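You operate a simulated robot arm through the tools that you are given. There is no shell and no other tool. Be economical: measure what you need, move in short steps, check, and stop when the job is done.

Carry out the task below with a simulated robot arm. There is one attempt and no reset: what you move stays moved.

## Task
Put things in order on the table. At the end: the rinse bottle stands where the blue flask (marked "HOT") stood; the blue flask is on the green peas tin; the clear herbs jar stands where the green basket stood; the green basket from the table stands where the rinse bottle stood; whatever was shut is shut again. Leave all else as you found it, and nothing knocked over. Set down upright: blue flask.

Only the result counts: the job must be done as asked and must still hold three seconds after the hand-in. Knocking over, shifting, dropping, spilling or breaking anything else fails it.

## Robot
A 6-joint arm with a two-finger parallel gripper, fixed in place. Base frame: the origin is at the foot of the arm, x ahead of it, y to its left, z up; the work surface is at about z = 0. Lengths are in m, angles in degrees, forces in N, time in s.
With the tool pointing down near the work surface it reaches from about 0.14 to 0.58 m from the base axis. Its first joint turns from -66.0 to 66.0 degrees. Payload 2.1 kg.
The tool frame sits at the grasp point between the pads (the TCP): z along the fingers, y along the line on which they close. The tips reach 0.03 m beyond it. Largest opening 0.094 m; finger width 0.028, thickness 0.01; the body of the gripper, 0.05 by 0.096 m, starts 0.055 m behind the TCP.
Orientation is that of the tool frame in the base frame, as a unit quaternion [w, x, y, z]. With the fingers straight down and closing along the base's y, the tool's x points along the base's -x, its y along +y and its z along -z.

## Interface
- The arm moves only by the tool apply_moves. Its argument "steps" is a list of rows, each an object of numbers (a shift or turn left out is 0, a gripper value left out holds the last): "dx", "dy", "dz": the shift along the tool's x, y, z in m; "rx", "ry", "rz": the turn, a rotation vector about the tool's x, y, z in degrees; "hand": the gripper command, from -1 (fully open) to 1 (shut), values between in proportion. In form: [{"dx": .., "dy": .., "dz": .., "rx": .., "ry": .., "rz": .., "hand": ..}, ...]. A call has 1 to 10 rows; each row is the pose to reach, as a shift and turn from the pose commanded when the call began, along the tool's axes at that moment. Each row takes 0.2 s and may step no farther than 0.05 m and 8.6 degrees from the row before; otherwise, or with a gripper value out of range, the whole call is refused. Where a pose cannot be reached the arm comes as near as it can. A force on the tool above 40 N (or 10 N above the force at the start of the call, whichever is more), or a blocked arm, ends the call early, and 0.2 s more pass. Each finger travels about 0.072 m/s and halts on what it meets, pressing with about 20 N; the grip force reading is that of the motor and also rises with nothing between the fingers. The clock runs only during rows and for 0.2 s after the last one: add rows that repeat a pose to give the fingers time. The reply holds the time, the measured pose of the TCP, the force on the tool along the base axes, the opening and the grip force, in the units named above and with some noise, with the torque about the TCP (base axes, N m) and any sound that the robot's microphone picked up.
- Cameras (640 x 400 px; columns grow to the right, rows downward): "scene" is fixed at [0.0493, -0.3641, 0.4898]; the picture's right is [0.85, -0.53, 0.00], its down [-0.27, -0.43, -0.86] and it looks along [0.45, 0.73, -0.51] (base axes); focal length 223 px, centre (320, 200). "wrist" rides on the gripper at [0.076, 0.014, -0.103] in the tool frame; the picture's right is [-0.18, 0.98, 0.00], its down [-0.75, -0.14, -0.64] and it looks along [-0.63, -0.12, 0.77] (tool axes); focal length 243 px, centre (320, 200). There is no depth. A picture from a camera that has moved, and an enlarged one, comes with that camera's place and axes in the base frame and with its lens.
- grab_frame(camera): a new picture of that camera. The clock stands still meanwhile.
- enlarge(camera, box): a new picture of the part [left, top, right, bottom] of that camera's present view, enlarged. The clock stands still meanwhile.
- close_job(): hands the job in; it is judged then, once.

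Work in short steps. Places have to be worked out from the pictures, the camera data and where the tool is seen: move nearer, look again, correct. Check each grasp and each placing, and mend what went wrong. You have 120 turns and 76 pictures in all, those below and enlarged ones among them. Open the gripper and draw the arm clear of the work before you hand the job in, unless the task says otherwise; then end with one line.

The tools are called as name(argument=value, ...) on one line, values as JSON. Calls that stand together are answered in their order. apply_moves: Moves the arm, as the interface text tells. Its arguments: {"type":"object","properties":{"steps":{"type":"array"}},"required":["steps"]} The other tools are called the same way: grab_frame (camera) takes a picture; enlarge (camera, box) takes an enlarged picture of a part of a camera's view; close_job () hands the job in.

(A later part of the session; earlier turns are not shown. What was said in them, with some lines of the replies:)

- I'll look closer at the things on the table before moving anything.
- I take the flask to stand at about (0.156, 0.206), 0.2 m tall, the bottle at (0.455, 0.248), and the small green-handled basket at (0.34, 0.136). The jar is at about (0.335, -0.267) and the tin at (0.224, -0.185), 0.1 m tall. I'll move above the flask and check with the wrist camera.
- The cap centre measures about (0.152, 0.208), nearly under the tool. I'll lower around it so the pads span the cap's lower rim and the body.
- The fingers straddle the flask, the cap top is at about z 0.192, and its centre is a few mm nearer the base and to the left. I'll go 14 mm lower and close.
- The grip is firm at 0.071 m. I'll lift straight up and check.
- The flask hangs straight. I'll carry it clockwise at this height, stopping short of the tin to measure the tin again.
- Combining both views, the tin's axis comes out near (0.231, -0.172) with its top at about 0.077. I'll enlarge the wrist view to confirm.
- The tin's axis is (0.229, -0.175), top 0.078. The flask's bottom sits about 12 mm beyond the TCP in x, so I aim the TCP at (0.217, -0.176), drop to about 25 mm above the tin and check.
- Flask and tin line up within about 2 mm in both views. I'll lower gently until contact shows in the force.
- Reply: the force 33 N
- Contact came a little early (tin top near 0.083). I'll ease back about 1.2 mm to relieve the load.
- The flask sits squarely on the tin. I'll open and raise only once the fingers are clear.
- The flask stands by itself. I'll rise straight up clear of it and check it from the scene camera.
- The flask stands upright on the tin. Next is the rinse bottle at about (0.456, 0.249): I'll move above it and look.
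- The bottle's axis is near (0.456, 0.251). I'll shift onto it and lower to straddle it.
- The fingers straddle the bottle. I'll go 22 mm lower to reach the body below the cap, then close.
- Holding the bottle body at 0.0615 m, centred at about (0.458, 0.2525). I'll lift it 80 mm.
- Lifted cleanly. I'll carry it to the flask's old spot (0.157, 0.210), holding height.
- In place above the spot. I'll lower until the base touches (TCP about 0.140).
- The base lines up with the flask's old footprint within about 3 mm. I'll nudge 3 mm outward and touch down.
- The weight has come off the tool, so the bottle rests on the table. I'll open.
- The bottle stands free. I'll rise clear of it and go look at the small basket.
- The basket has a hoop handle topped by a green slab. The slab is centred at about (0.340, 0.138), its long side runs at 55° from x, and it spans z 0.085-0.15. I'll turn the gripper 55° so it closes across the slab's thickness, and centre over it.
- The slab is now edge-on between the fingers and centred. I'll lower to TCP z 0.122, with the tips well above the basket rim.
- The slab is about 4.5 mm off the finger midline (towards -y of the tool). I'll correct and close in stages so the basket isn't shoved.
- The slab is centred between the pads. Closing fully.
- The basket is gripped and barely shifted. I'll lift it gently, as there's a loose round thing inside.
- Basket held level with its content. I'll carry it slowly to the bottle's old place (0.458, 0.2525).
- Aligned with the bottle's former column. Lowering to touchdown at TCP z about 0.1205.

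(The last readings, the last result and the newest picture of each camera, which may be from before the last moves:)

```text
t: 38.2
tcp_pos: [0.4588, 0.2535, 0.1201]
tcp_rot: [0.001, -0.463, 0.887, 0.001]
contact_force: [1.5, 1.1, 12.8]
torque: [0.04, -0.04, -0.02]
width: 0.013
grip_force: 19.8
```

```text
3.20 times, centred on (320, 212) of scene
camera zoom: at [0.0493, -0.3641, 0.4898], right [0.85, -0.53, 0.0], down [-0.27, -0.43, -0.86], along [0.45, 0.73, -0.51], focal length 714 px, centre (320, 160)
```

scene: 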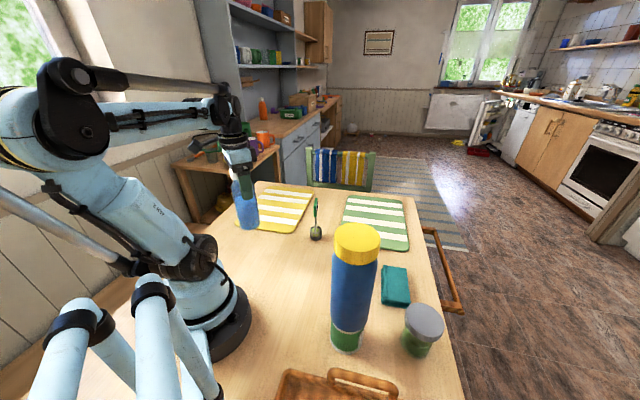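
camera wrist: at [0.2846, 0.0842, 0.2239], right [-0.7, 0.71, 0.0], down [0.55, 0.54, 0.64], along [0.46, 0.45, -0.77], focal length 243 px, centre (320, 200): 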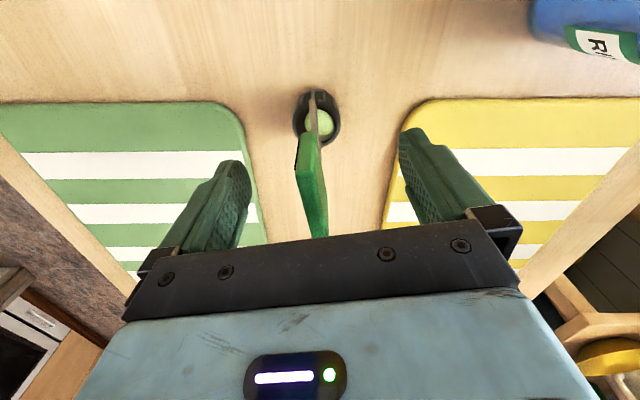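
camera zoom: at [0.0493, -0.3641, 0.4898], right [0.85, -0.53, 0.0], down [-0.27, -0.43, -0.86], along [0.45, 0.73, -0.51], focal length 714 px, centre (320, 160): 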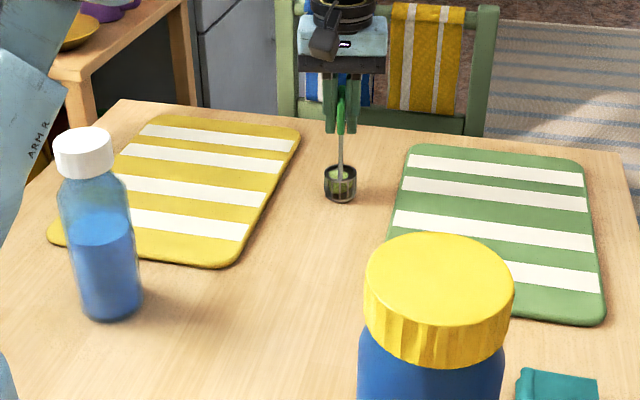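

It's down on the spot. I'll ease off slightly and open.

apply_moves(steps=[{"dz": -0.0005}, {"dz": -0.0005, "hand": 0.6}, {"dz": -0.0005, "hand": 0.3}, {"dz": -0.0005, "hand": -0.3}, {"dz": -0.0005, "hand": -0.8}, {"dz": -0.0005, "hand": -0.8}])

grab_frame(camera="wrist")

```text
t: 39.6
tcp_pos: [0.4601, 0.2517, 0.1215]
tcp_rot: [0.001, -0.462, 0.887, 0.0]
contact_force: [-0.8, -0.7, 0.1]
torque: [-0.01, 0.03, 0.01]
width: 0.0845
grip_force: 0.0
```

```text
33 pictures are left
camera wrist: at [0.4041, 0.1978, 0.2237], right [-0.7, 0.71, 0.0], down [0.55, 0.54, 0.64], along [0.46, 0.45, -0.77], focal length 243 px, centre (320, 200)
```

wrist: 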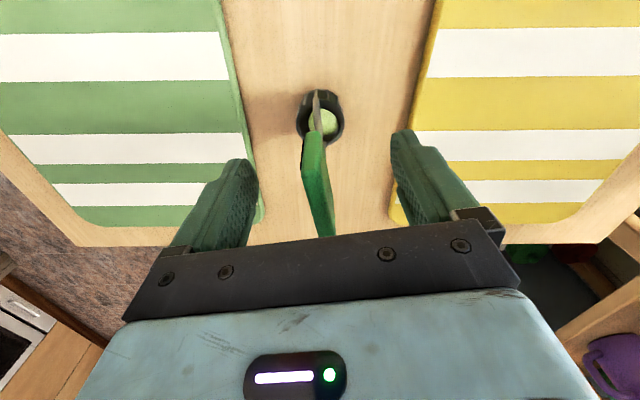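

The basket stands upright by itself. I'll rise clear and start towards the jar, keeping well outside the flask.

apply_moves(steps=[{"dz": -0.03}, {"dz": -0.06}, {"dz": -0.1}, {"dx": 0.04, "dy": -0.028, "dz": -0.1}, {"dx": 0.08, "dy": -0.056, "dz": -0.1}, {"dx": 0.12, "dy": -0.084, "dz": -0.11}, {"dx": 0.16, "dy": -0.112, "dz": -0.13}, {"dx": 0.205, "dy": -0.1435, "dz": -0.15, "hand": -1}, {"dx": 0.205, "dy": -0.1435, "dz": -0.16}])

grab_frame(camera="scene")

```text
refused: row 7 steps farther than a row can; nothing moved
```

```text
32 pictures are left
```

scene: 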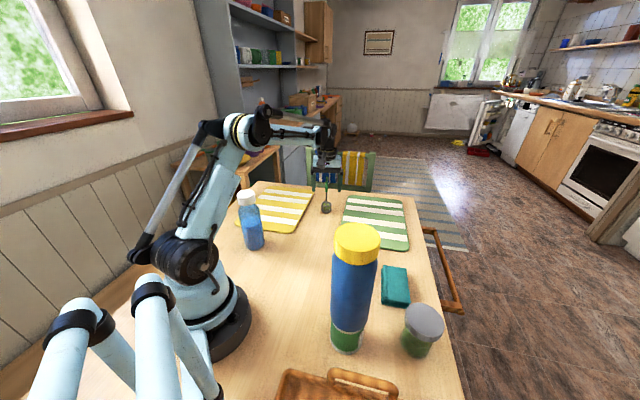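

The step was too long; nothing moved. I'll repeat with shorter rows.

apply_moves(steps=[{"dz": -0.03}, {"dz": -0.065}, {"dz": -0.1}, {"dz": -0.14}, {"dx": 0.038, "dy": -0.0265, "dz": -0.145}, {"dx": 0.076, "dy": -0.053, "dz": -0.15}, {"dx": 0.114, "dy": -0.08, "dz": -0.155}, {"dx": 0.152, "dy": -0.1065, "dz": -0.16}, {"dx": 0.19, "dy": -0.133, "dz": -0.16, "hand": -1}, {"dx": 0.205, "dy": -0.1435, "dz": -0.16}])

```text
t: 41.8
tcp_pos: [0.4597, 0.0015, 0.2798]
tcp_rot: [0.0, -0.462, 0.887, 0.0]
contact_force: [-0.4, -0.3, 0.6]
torque: [0.01, -0.02, -0.01]
width: 0.094
grip_force: 0.1
```

Now over to above the jar, turning the gripper so the camera sits away from the flask.

apply_moves(steps=[{"dx": 0.044, "dy": -0.0187, "rz": 4}, {"dx": 0.088, "dy": -0.0373, "rz": 8}, {"dx": 0.132, "dy": -0.056, "rz": 12}, {"dx": 0.169, "dy": -0.053, "rz": 16}, {"dx": 0.206, "dy": -0.05, "rz": 20}, {"dx": 0.243, "dy": -0.047, "rz": 25}, {"dx": 0.2806, "dy": -0.044, "rz": 25}, {"dx": 0.2806, "dy": -0.044, "rz": 25}])

grab_frame(camera="wrist")

grab_frame(camera="scene")

```text
t: 43.6
tcp_pos: [0.335, -0.2542, 0.2798]
tcp_rot: [0.001, -0.26, 0.966, 0.001]
contact_force: [-0.8, -1.4, 0.1]
torque: [0.03, -0.03, 0.01]
width: 0.0939
grip_force: 0.0
```

```text
31 pictures are left
camera wrist: at [0.2626, -0.2795, 0.3827], right [-0.33, 0.94, 0.0], down [0.72, 0.25, 0.64], along [0.61, 0.22, -0.77], focal length 243 px, centre (320, 200)
```

wrist: 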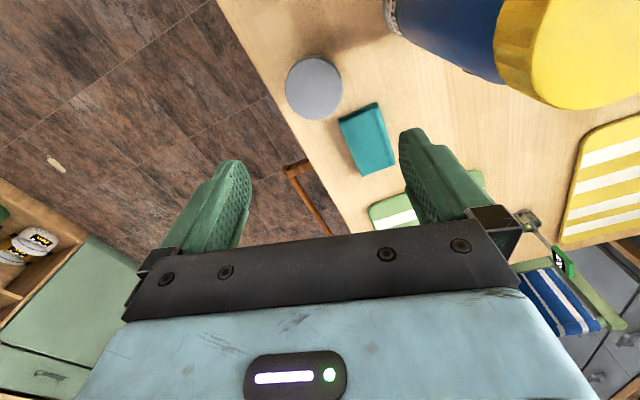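

```text
30 pictures are left
```

scene: 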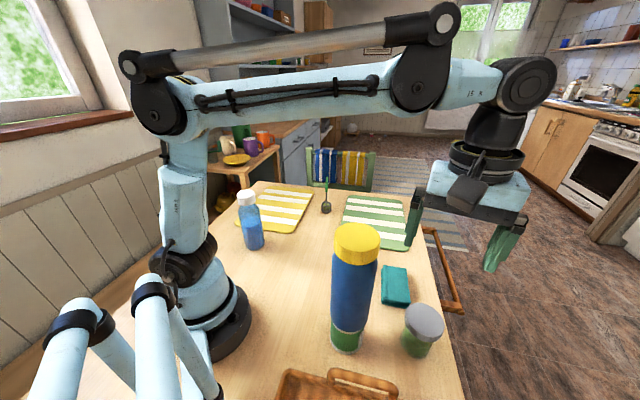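

The jar lid is at about (0.343, -0.257), top near 0.08. The forearm will pass over the flask, so I'll descend in stages and watch that gap in the scene view.

apply_moves(steps=[{"dx": -0.0054, "dy": -0.0066, "dz": 0.03}, {"dx": -0.0054, "dy": -0.0066, "dz": 0.06}, {"dx": -0.0054, "dy": -0.0066, "dz": 0.09}, {"dx": -0.0054, "dy": -0.0066, "dz": 0.12}, {"dx": -0.0054, "dy": -0.0066, "dz": 0.145}, {"dx": -0.0054, "dy": -0.0066, "dz": 0.145}])

grab_frame(camera="scene")

grab_frame(camera="wrist")

```text
t: 45.0
tcp_pos: [0.3427, -0.2573, 0.1344]
tcp_rot: [0.001, -0.26, 0.966, 0.0]
contact_force: [0.2, -0.3, 0.6]
torque: [-0.01, 0.03, -0.01]
width: 0.0943
grip_force: 0.0
```

```text
29 pictures are left
```

scene: 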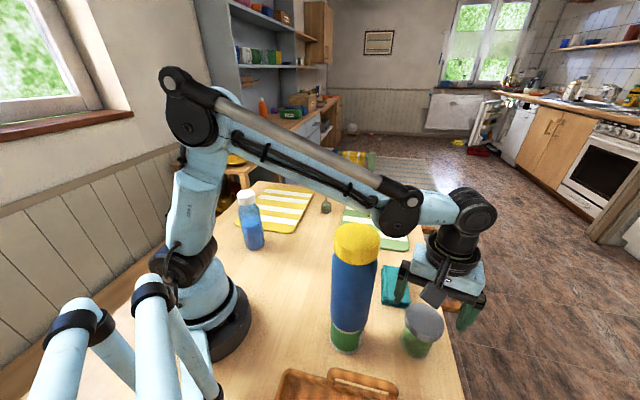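

```text
28 pictures are left
camera wrist: at [0.2704, -0.2828, 0.2372], right [-0.33, 0.94, 0.0], down [0.72, 0.25, 0.64], along [0.61, 0.21, -0.77], focal length 243 px, centre (320, 200)
```

wrist: 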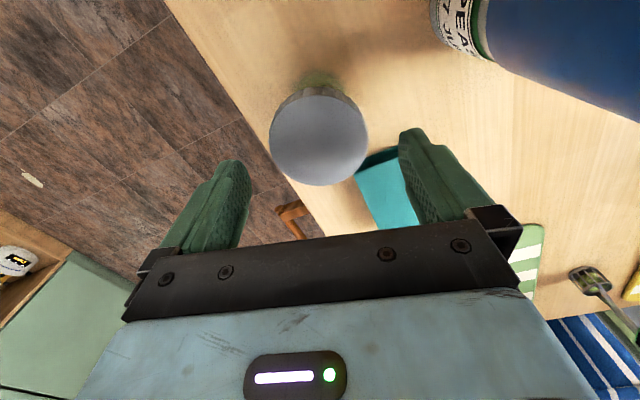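

Going lower would bring the forearm joint down onto the flask's cap, so a straight descent is unsafe here. I'll set the flask temporarily on a free spot near (0.23, 0.0), fetch the jar, then put the flask back. First I'll rise and go above the flask.

apply_moves(steps=[{"dz": -0.04}, {"dz": -0.085}, {"dz": -0.13}, {"dz": -0.175}, {"dz": -0.22}, {"dx": 0.0145, "dy": 0.032, "dz": -0.22, "rz": 7.5}, {"dx": 0.029, "dy": 0.064, "dz": -0.22, "rz": 15}, {"dx": 0.043, "dy": 0.096, "dz": -0.22, "rz": 22.5}, {"dx": 0.0577, "dy": 0.128, "dz": -0.22, "rz": 30}, {"dx": 0.0577, "dy": 0.128, "dz": -0.22, "rz": 30}])

grab_frame(camera="wrist")

```text
t: 47.2
tcp_pos: [0.2277, -0.1746, 0.3551]
tcp_rot: [0.002, 0.001, 1.0, 0.001]
contact_force: [0.3, 0.0, -0.1]
torque: [-0.02, 0.0, 0.03]
width: 0.094
grip_force: 0.0
```

```text
27 pictures are left
camera wrist: at [0.1518, -0.1604, 0.4585], right [0.19, 0.98, 0.0], down [0.75, -0.14, 0.64], along [0.63, -0.12, -0.77], focal length 243 px, centre (320, 200)
```

wrist: 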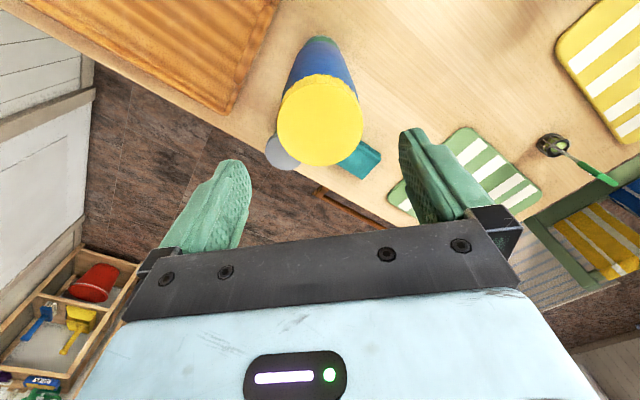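

Centred over the flask (cap at about 0.225, -0.174). I'll lower to the same grip height as before (TCP 0.2345) and close.

apply_moves(steps=[{"dx": 0.001, "dz": 0.03}, {"dx": 0.001, "dz": 0.06}, {"dx": 0.001, "dz": 0.085}, {"dx": 0.001, "dz": 0.105}, {"dx": 0.001, "dz": 0.12}, {"dx": 0.001, "dz": 0.12}, {"dx": 0.001, "dz": 0.12, "hand": 0.2}, {"dx": 0.001, "dz": 0.12, "hand": 0.5}, {"dx": 0.001, "dz": 0.12, "hand": 1}, {"dx": 0.001, "dz": 0.12, "hand": 1}])

grab_frame(camera="scene")

```text
t: 49.4
tcp_pos: [0.2281, -0.1748, 0.2344]
tcp_rot: [0.001, -0.001, 1.0, 0.001]
contact_force: [-0.2, -0.2, -0.2]
torque: [0.01, 0.0, 0.02]
width: 0.0705
grip_force: 20.2
```

```text
26 pictures are left
```

scene: 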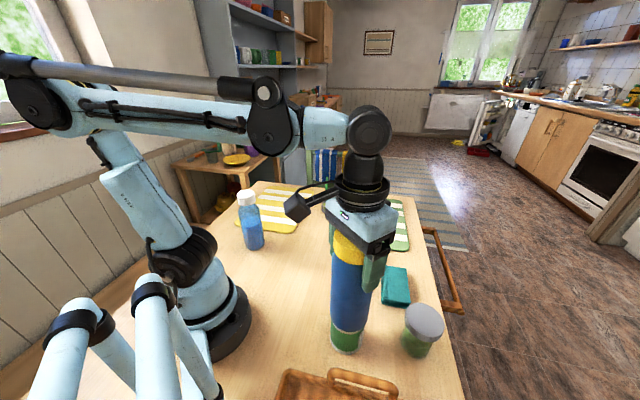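

Gripped again at 0.0705. I'll lift and move 0.18 m to +y.

apply_moves(steps=[{"dz": -0.015}, {"dz": -0.035}, {"dz": -0.05}, {"dz": -0.05, "dy": 0.03}, {"dz": -0.05, "dy": 0.07}, {"dz": -0.05, "dy": 0.11}, {"dz": -0.05, "dy": 0.15}, {"dz": -0.05, "dy": 0.18}, {"dz": -0.05, "dy": 0.18}])

grab_frame(camera="scene")

```text
t: 51.4
tcp_pos: [0.2269, 0.0061, 0.285]
tcp_rot: [0.001, 0.001, 1.0, 0.001]
contact_force: [-0.1, -0.1, -2.7]
torque: [0.04, 0.01, -0.03]
width: 0.0708
grip_force: 20.3
```

```text
25 pictures are left
```

scene: 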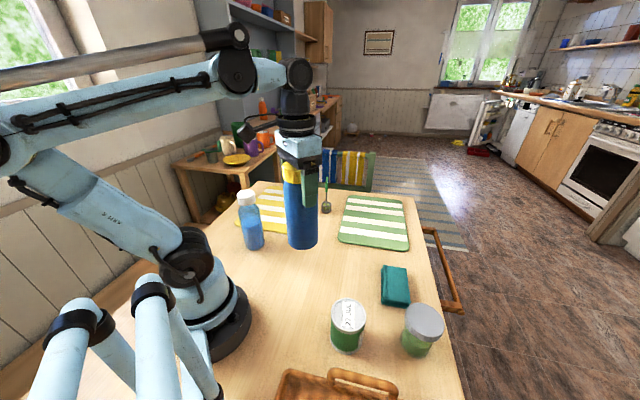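

The tin stayed put. I'll lower the flask to the table here.

apply_moves(steps=[{"dz": 0.04}, {"dz": 0.08}, {"dz": 0.11}, {"dz": 0.125}, {"dz": 0.132}, {"dz": 0.134}, {"dz": 0.134}])

```text
t: 53.0
tcp_pos: [0.2279, 0.0056, 0.1495]
tcp_rot: [0.001, -0.002, 1.0, 0.001]
contact_force: [-0.5, -0.4, -3.2]
torque: [-0.03, 0.01, -0.01]
width: 0.0709
grip_force: 19.6
```

No contact yet; a little lower, one mm at a time.

apply_moves(steps=[{"dz": 0.001}, {"dz": 0.002}, {"dz": 0.002}])

```text
t: 53.8
tcp_pos: [0.2277, 0.0051, 0.1501]
tcp_rot: [0.001, -0.001, 1.0, 0.0]
contact_force: [0.5, -2.6, 20.1]
torque: [-0.16, -0.05, -0.04]
width: 0.0709
grip_force: 19.9
```

Touching down. I'll ease off and open.

apply_moves(steps=[{"dz": -0.0008}, {"dz": -0.0008, "hand": 0.3}, {"dz": -0.0008, "hand": -0.2}, {"dz": -0.0008, "hand": -1}, {"dz": -0.0008, "hand": -1}, {"dz": -0.0008, "hand": -1}])

grab_frame(camera="scene")

```text
t: 55.2
tcp_pos: [0.2284, 0.005, 0.1501]
tcp_rot: [0.001, 0.0, 1.0, 0.001]
contact_force: [-0.2, -0.1, -0.2]
torque: [-0.01, 0.02, -0.02]
width: 0.0941
grip_force: 0.1
```

```text
24 pictures are left
```

scene: 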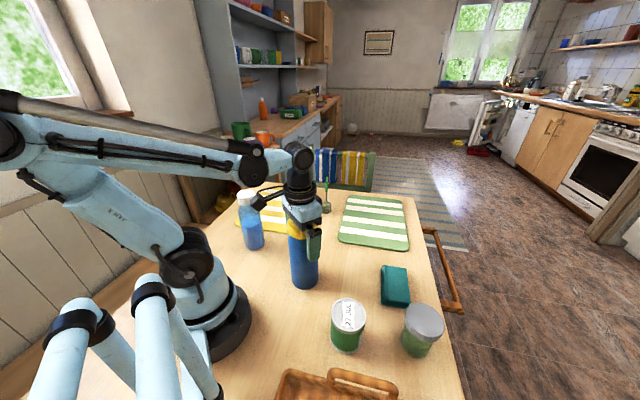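

The flask stands at the temporary spot. I'll rise and go to above the jar.

apply_moves(steps=[{"dz": -0.04}, {"dz": -0.08}, {"dz": -0.125}, {"dx": -0.02, "dy": -0.043, "dz": -0.125}, {"dx": -0.039, "dy": -0.087, "dz": -0.125}, {"dx": -0.058, "dy": -0.131, "dz": -0.125}, {"dx": -0.077, "dy": -0.175, "dz": -0.12}, {"dx": -0.096, "dy": -0.219, "dz": -0.12}, {"dx": -0.115, "dy": -0.262, "dz": -0.12}, {"dx": -0.115, "dy": -0.262, "dz": -0.12}])

enlarge(camera="wrist", box=[200, 20, 440, 170])

enlarge(camera="scene", box=[300, 270, 460, 370])

```text
t: 57.4
tcp_pos: [0.3425, -0.2571, 0.2677]
tcp_rot: [0.001, -0.001, 1.0, 0.001]
contact_force: [0.3, -0.2, -0.8]
torque: [0.0, 0.04, 0.01]
width: 0.094
grip_force: 0.1
```

```text
2.67 times, centred on (320, 95) of wrist
camera zoom: at [0.2673, -0.2435, 0.3713], right [0.18, 0.98, 0.0], down [0.75, -0.14, 0.64], along [0.63, -0.12, -0.77], focal length 647 px, centre (320, 480)
```

zoom: 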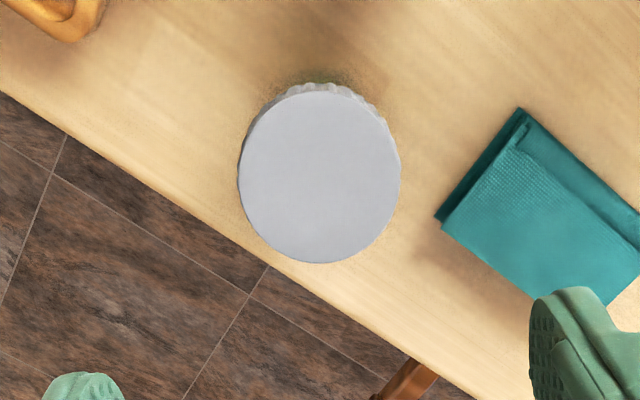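

```text
4.00 times, centred on (380, 320) of scene
camera zoom: at [0.0493, -0.3641, 0.4898], right [0.85, -0.53, 0.0], down [-0.27, -0.43, -0.86], along [0.45, 0.73, -0.51], focal length 893 px, centre (80, -280)
```

zoom: 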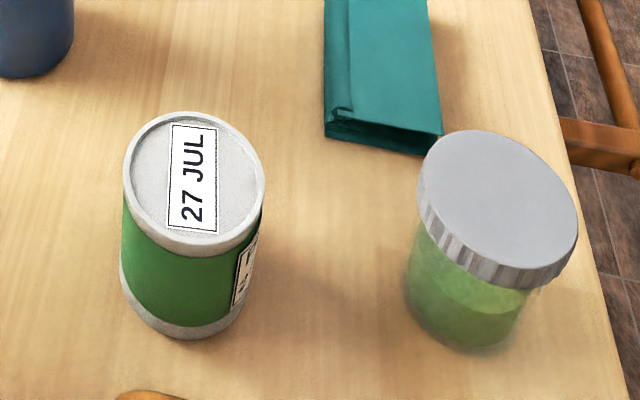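

The lid centre is (0.343, -0.2585) with its top at 0.084. With the flask away I can come straight down: first to TCP z about 0.09, then a check.

apply_moves(steps=[{"dy": -0.001, "dz": 0.04}, {"dy": -0.001, "dz": 0.08}, {"dy": -0.001, "dz": 0.12}, {"dy": -0.001, "dz": 0.15}, {"dy": -0.001, "dz": 0.175}, {"dy": -0.001, "dz": 0.175}])

grab_frame(camera="scene")

grab_frame(camera="wrist")

```text
t: 58.8
tcp_pos: [0.3433, -0.2575, 0.0936]
tcp_rot: [0.001, -0.002, 1.0, 0.001]
contact_force: [0.0, 0.3, -0.2]
torque: [0.0, -0.02, 0.01]
width: 0.0939
grip_force: 0.0
```

```text
21 pictures are left
```

scene: 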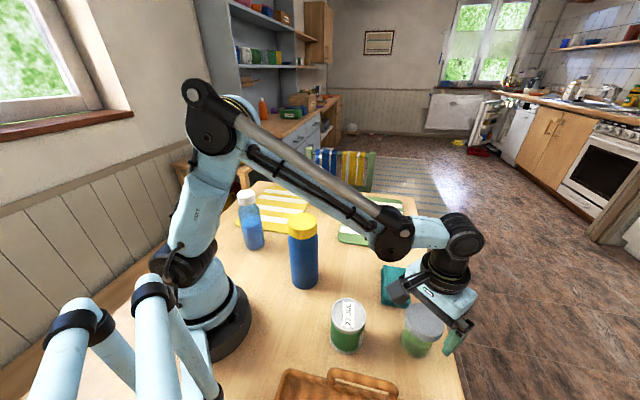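

```text
20 pictures are left
camera wrist: at [0.267, -0.2432, 0.1965], right [0.18, 0.98, 0.0], down [0.75, -0.14, 0.64], along [0.63, -0.12, -0.77], focal length 243 px, centre (320, 200)
```

wrist: 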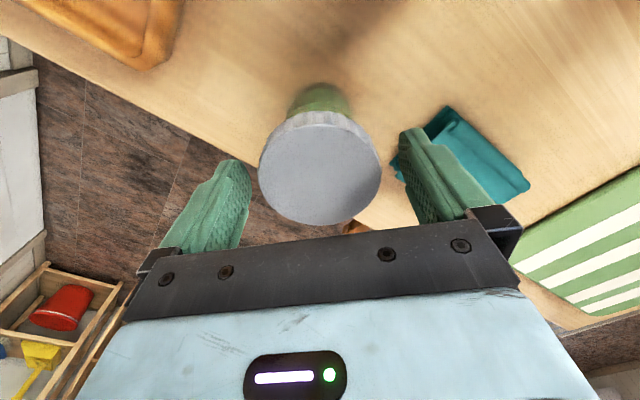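

The lid is centred and the book is about 28 mm clear of the finger. I'll go to z 0.066 and close gently.

apply_moves(steps=[{"dz": 0.015}, {"dz": 0.027}, {"dz": 0.027, "hand": 0.1}, {"dz": 0.027, "hand": 0.4}, {"dz": 0.027, "hand": 1}, {"dz": 0.027, "hand": 1}])

grab_frame(camera="wrist")

```text
t: 60.2
tcp_pos: [0.3422, -0.2571, 0.0662]
tcp_rot: [0.001, -0.001, 1.0, 0.0]
contact_force: [-0.8, -1.2, -0.1]
torque: [-0.05, 0.03, 0.01]
width: 0.0665
grip_force: 19.9
```

```text
19 pictures are left
camera wrist: at [0.2671, -0.243, 0.1698], right [0.18, 0.98, 0.0], down [0.75, -0.14, 0.64], along [0.63, -0.12, -0.77], focal length 243 px, centre (320, 200)
```

wrist: 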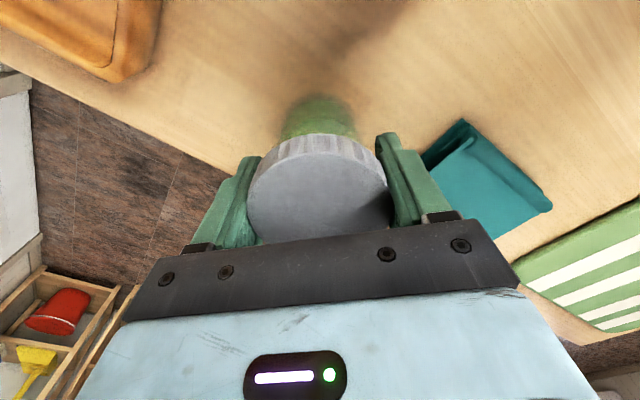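

Firm on the lid at 0.0665. I'll lift a little first to confirm that jar and lid come up together.

apply_moves(steps=[{"dz": -0.005}, {"dz": -0.015}, {"dz": -0.03}, {"dz": -0.05}, {"dz": -0.05}])

enlarge(camera="scene", box=[300, 220, 500, 370])

```text
t: 61.4
tcp_pos: [0.3425, -0.2567, 0.1181]
tcp_rot: [0.001, 0.0, 1.0, 0.001]
contact_force: [-0.2, -0.6, -2.3]
torque: [-0.02, 0.0, 0.03]
width: 0.0669
grip_force: 20.0
```

```text
2.67 times, centred on (400, 295) of scene
camera zoom: at [0.0494, -0.3641, 0.4898], right [0.85, -0.53, 0.0], down [-0.27, -0.43, -0.86], along [0.45, 0.73, -0.51], focal length 595 px, centre (107, -53)
```

zoom: 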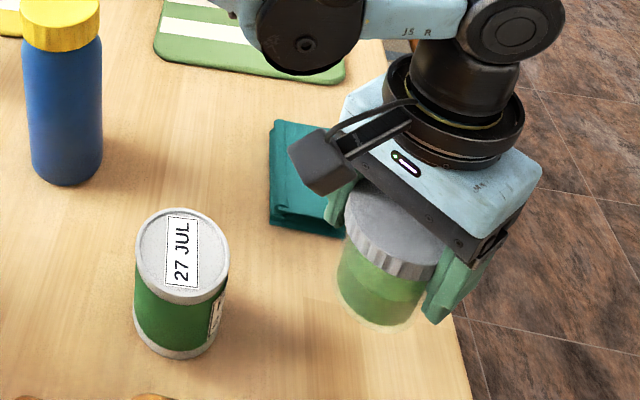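

Jar and lid are up together. I'll raise to a safe height and carry it towards the basket's old spot (0.341, 0.137).

apply_moves(steps=[{"dz": -0.04}, {"dz": -0.08}, {"dz": -0.11}, {"dz": -0.11, "dy": 0.035, "dx": -0.01}, {"dz": -0.11, "dy": 0.078, "dx": -0.02}, {"dz": -0.11, "dy": 0.122, "dx": -0.03}, {"dz": -0.11, "dy": 0.167, "dx": -0.035}, {"dz": -0.11, "dy": 0.212, "dx": -0.035}, {"dz": -0.11, "dy": 0.257, "dx": -0.03}, {"dz": -0.11, "dy": 0.3, "dx": -0.02}])

apply_moves(steps=[{"dy": 0.04, "dx": 0.01}, {"dy": 0.075, "dx": 0.018}, {"dy": 0.094, "dx": 0.0215}, {"dy": 0.094, "dx": 0.0215, "dz": 0.04}, {"dy": 0.094, "dx": 0.0215, "dz": 0.08}, {"dy": 0.094, "dx": 0.0215, "dz": 0.12}, {"dy": 0.094, "dx": 0.0215, "dz": 0.14}, {"dy": 0.094, "dx": 0.0215, "dz": 0.14}])

enlarge(camera="scene", box=[220, 150, 420, 275])

```text
t: 63.6
tcp_pos: [0.361, 0.0415, 0.2283]
tcp_rot: [0.001, -0.001, 1.0, 0.001]
contact_force: [1.3, 0.6, -2.3]
torque: [0.02, 0.01, -0.04]
width: 0.0666
grip_force: 20.4
```

```text
t: 65.4
tcp_pos: [0.3401, 0.1364, 0.0862]
tcp_rot: [0.001, -0.001, 1.0, 0.001]
contact_force: [-0.3, 1.0, -2.5]
torque: [0.0, -0.02, 0.01]
width: 0.0666
grip_force: 20.7
```

```text
3.20 times, centred on (320, 212) of scene
camera zoom: at [0.0493, -0.3641, 0.4898], right [0.85, -0.53, 0.0], down [-0.27, -0.43, -0.86], along [0.45, 0.73, -0.51], focal length 714 px, centre (320, 160)
```

zoom: 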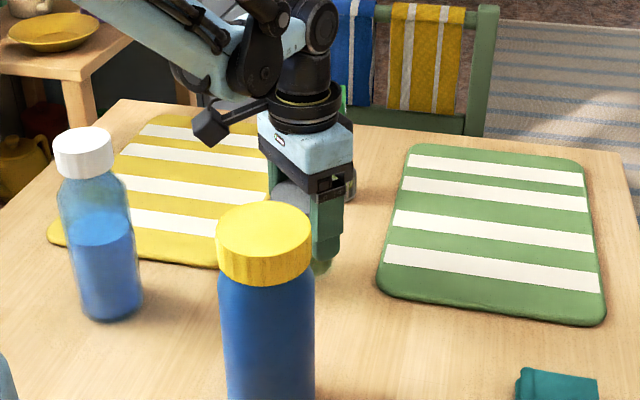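

The view is partly hidden by the flask, but the TCP reads (0.340, 0.136) as wanted. I'll lower the last 20 mm.

apply_moves(steps=[{"dx": -0.001, "dz": 0.01}, {"dx": -0.001, "dz": 0.017}, {"dx": -0.001, "dz": 0.02}, {"dx": -0.001, "dz": 0.021}, {"dx": -0.001, "dz": 0.021}])

```text
t: 66.6
tcp_pos: [0.341, 0.1364, 0.0676]
tcp_rot: [0.0, 0.0, 1.0, 0.001]
contact_force: [0.4, 0.4, -0.5]
torque: [0.05, 0.01, -0.02]
width: 0.0667
grip_force: 19.9
```

apply_moves(steps=[{"dz": 0.0007}, {"dz": 0.0007}])

```text
t: 67.2
tcp_pos: [0.3419, 0.1362, 0.0662]
tcp_rot: [0.001, 0.0, 1.0, 0.001]
contact_force: [-1.3, -0.8, 6.8]
torque: [0.14, -0.04, 0.02]
width: 0.067
grip_force: 20.4
```

The jar rests on the table (+7 N). I'll open, then rise.

apply_moves(steps=[{"hand": 0.35}, {"hand": 0}, {"hand": -0.6}, {"hand": -1}, {"hand": -1}, {"hand": -1, "dz": -0.03}, {"dz": -0.06}, {"dz": -0.1}, {"dz": -0.145}, {"dz": -0.19}])

grab_frame(camera="wrist")

```text
t: 69.4
tcp_pos: [0.3406, 0.1369, 0.2553]
tcp_rot: [0.002, -0.001, 1.0, 0.001]
contact_force: [0.2, -0.1, -0.1]
torque: [0.0, 0.0, 0.03]
width: 0.0937
grip_force: 0.2
```

```text
16 pictures are left
camera wrist: at [0.2664, 0.1512, 0.3585], right [0.18, 0.98, 0.0], down [0.75, -0.14, 0.64], along [0.63, -0.12, -0.77], focal length 243 px, centre (320, 200)
```

wrist: 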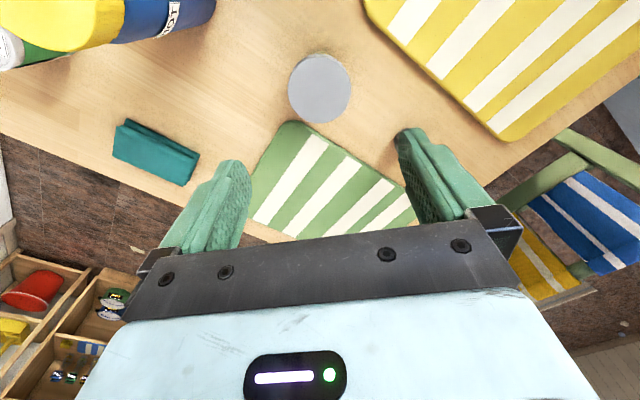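

The jar stands in place. Back to the flask at (0.228, 0.005).

apply_moves(steps=[{"dx": 0.028, "dy": -0.033, "dz": -0.015}, {"dx": 0.056, "dy": -0.066, "dz": -0.015}, {"dx": 0.084, "dy": -0.099, "dz": -0.015}, {"dx": 0.1125, "dy": -0.132, "dz": -0.015}, {"dx": 0.1125, "dy": -0.132, "dz": -0.015}])

grab_frame(camera="wrist")

```text
t: 70.6
tcp_pos: [0.2296, 0.0034, 0.2715]
tcp_rot: [0.001, -0.001, 1.0, 0.001]
contact_force: [0.1, -0.3, 0.3]
torque: [0.0, -0.02, 0.01]
width: 0.0936
grip_force: 0.0
```

```text
15 pictures are left
camera wrist: at [0.1539, 0.0179, 0.3742], right [0.18, 0.98, 0.0], down [0.75, -0.14, 0.64], along [0.63, -0.12, -0.77], focal length 243 px, centre (320, 200)
```

wrist: 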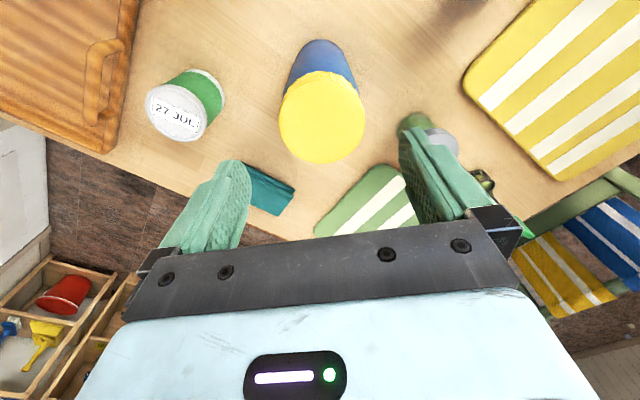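

The flask is right beneath. Descend and close.

apply_moves(steps=[{"dx": 0.001, "dy": 0.0015, "dz": 0.03}, {"dx": 0.001, "dy": 0.0015, "dz": 0.06}, {"dx": 0.001, "dy": 0.0015, "dz": 0.09}, {"dx": 0.001, "dy": 0.0015, "dz": 0.11}, {"dx": 0.001, "dy": 0.0015, "dz": 0.121}, {"dx": 0.001, "dy": 0.0015, "dz": 0.121}, {"dx": 0.001, "dy": 0.0015, "dz": 0.121, "hand": 0.2}, {"dx": 0.001, "dy": 0.0015, "dz": 0.121, "hand": 0.5}, {"dx": 0.001, "dy": 0.0015, "dz": 0.121, "hand": 1}, {"dx": 0.001, "dy": 0.0015, "dz": 0.121, "hand": 1}])

apply_moves(steps=[{"dz": -0.02}, {"dz": -0.06}, {"dz": -0.1}, {"dz": -0.135}, {"dz": -0.135, "dy": -0.04}, {"dz": -0.135, "dy": -0.08}, {"dz": -0.135, "dy": -0.08}])

grab_frame(camera="wrist")

```text
t: 72.8
tcp_pos: [0.2291, 0.0045, 0.1504]
tcp_rot: [0.001, 0.0, 1.0, 0.001]
contact_force: [0.2, -0.3, 0.1]
torque: [-0.01, -0.01, -0.04]
width: 0.0706
grip_force: 20.0
```

```text
t: 74.4
tcp_pos: [0.2284, -0.0747, 0.2849]
tcp_rot: [0.0, -0.001, 1.0, 0.001]
contact_force: [0.1, 0.0, -3.0]
torque: [-0.01, -0.03, -0.03]
width: 0.0704
grip_force: 19.8
```

```text
14 pictures are left
camera wrist: at [0.153, -0.061, 0.3882], right [0.18, 0.98, 0.0], down [0.75, -0.14, 0.64], along [0.63, -0.12, -0.77], focal length 243 px, centre (320, 200)
```

wrist: 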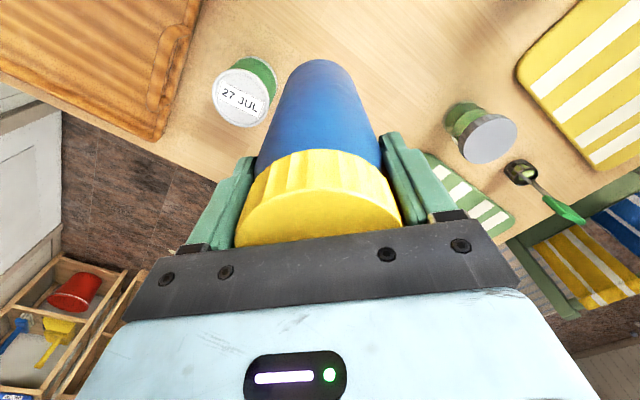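

Holding the flask. I'll move over the tin (TCP 0.228, -0.175) and lower to just above it.

apply_moves(steps=[{"dy": -0.04}, {"dy": -0.08}, {"dy": -0.1003}, {"dy": -0.1003, "dz": 0.02}, {"dy": -0.1003, "dz": 0.038}, {"dy": -0.1003, "dz": 0.043}, {"dy": -0.1003, "dz": 0.043}])

enlarge(camera="scene", box=[280, 200, 440, 380])

enlarge(camera="wrist", box=[200, 20, 440, 250])

```text
t: 76.0
tcp_pos: [0.2275, -0.175, 0.2424]
tcp_rot: [0.001, 0.0, 1.0, 0.0]
contact_force: [-0.2, -0.3, -2.7]
torque: [-0.01, 0.01, 0.0]
width: 0.0706
grip_force: 20.1
```

```text
2.22 times, centred on (360, 290) of scene
camera zoom: at [0.0494, -0.3641, 0.4898], right [0.85, -0.53, 0.0], down [-0.27, -0.43, -0.86], along [0.45, 0.73, -0.51], focal length 496 px, centre (231, 0)
```

zoom: 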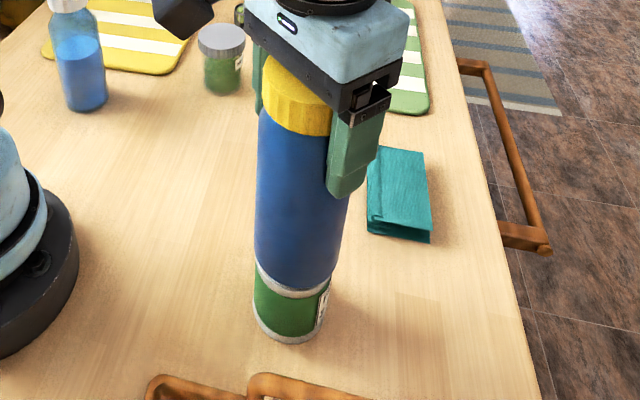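

```text
1.74 times, centred on (320, 135) of wrist
camera zoom: at [0.1531, -0.16, 0.3447], right [0.18, 0.98, 0.0], down [0.75, -0.14, 0.64], along [0.63, -0.12, -0.77], focal length 422 px, centre (320, 313)
```

zoom: 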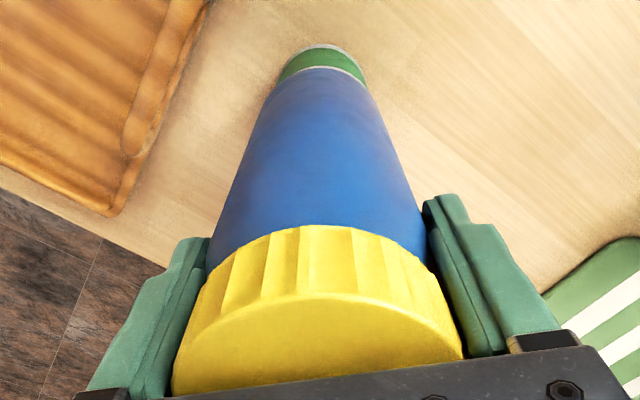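

Well aligned again. I'll lower the last 8 mm to contact.

apply_moves(steps=[{"dz": 0.005}, {"dz": 0.007}, {"dz": 0.0078}, {"dz": 0.0078}])

```text
t: 77.0
tcp_pos: [0.2284, -0.1752, 0.2344]
tcp_rot: [0.001, -0.001, 1.0, 0.0]
contact_force: [-0.4, 2.1, 33.1]
torque: [0.36, -0.05, 0.01]
width: 0.0706
grip_force: 19.5
```

Contact at the same height as before. I'll ease off and open.

apply_moves(steps=[{"dz": -0.0012}, {"dz": -0.0012, "hand": 0.35}, {"dz": -0.0012, "hand": 0}, {"dz": -0.0012, "hand": -1}, {"dz": -0.0012, "hand": -1}, {"dz": -0.0012, "hand": -1}, {"dz": -0.03}, {"dz": -0.06}, {"dz": -0.09}, {"dz": -0.125}])

apply_moves(steps=[{"dy": 0.04}, {"dy": 0.08}, {"dy": 0.12}, {"dy": 0.16}, {"dy": 0.2}, {"dy": 0.24}, {"dy": 0.27}, {"dy": 0.27}])

grab_frame(camera="scene")

grab_frame(camera="wrist")

```text
t: 79.2
tcp_pos: [0.2272, -0.1756, 0.36]
tcp_rot: [0.001, -0.001, 1.0, 0.001]
contact_force: [0.4, -0.5, -0.4]
torque: [0.0, -0.03, -0.02]
width: 0.0944
grip_force: 0.0
```

```text
t: 81.0
tcp_pos: [0.228, 0.0947, 0.3593]
tcp_rot: [0.001, 0.0, 1.0, 0.001]
contact_force: [-0.4, 0.2, 0.8]
torque: [0.04, 0.03, 0.0]
width: 0.0939
grip_force: 0.0
```

```text
11 pictures are left
```

scene: 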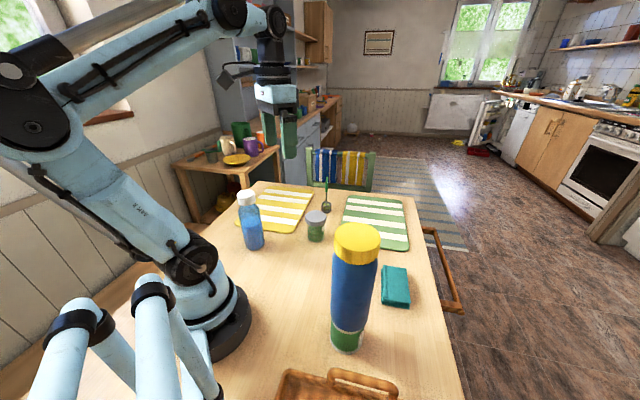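

```text
10 pictures are left
camera wrist: at [0.1522, 0.1094, 0.4624], right [0.18, 0.98, 0.0], down [0.75, -0.14, 0.64], along [0.63, -0.12, -0.77], focal length 243 px, centre (320, 200)
```

wrist: 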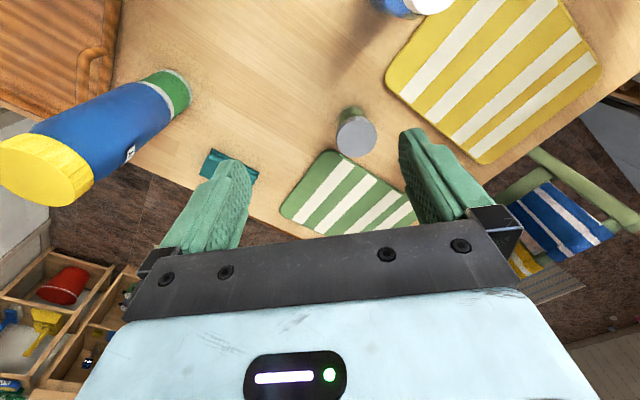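

enlarge(camera="scene", box=[220, 150, 420, 275])

enlarge(camera="scene", box=[260, 215, 440, 365])

```text
3.20 times, centred on (320, 212) of scene
camera zoom: at [0.0494, -0.3641, 0.4898], right [0.85, -0.53, 0.0], down [-0.27, -0.43, -0.86], along [0.45, 0.73, -0.51], focal length 714 px, centre (320, 160)
```

zoom: 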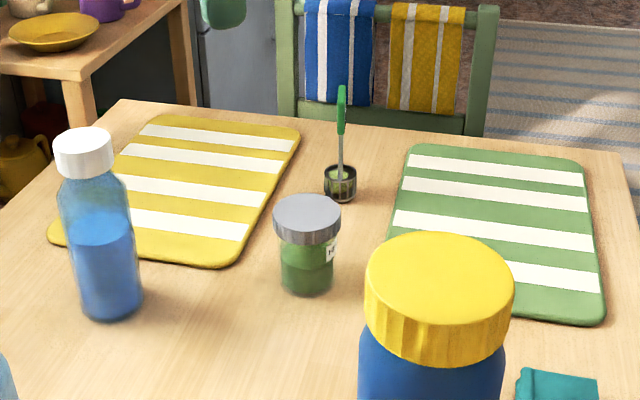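

```text
2.67 times, centred on (350, 290) of scene
camera zoom: at [0.0494, -0.3641, 0.4898], right [0.85, -0.53, 0.0], down [-0.27, -0.43, -0.86], along [0.45, 0.73, -0.51], focal length 595 px, centre (240, -40)
```

zoom: 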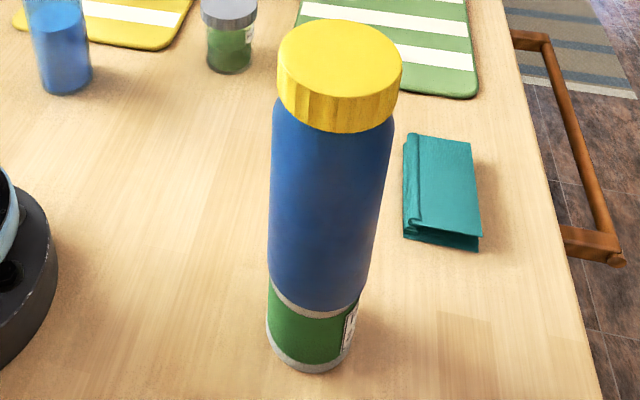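

Everything stands upright where asked: the bottle on the flask's old spot, the basket on the bottle's, the jar on the basket's, and the flask on the tin. The gripper is open and clear, so I'm handing in.

close_job()

```text
The job is handed in.
```

I've handed the job in: the rinse bottle, green basket and herbs jar stand in their new places, and the blue flask is upright on the green peas tin; I opened nothing, and the last pictures show nothing knocked over.
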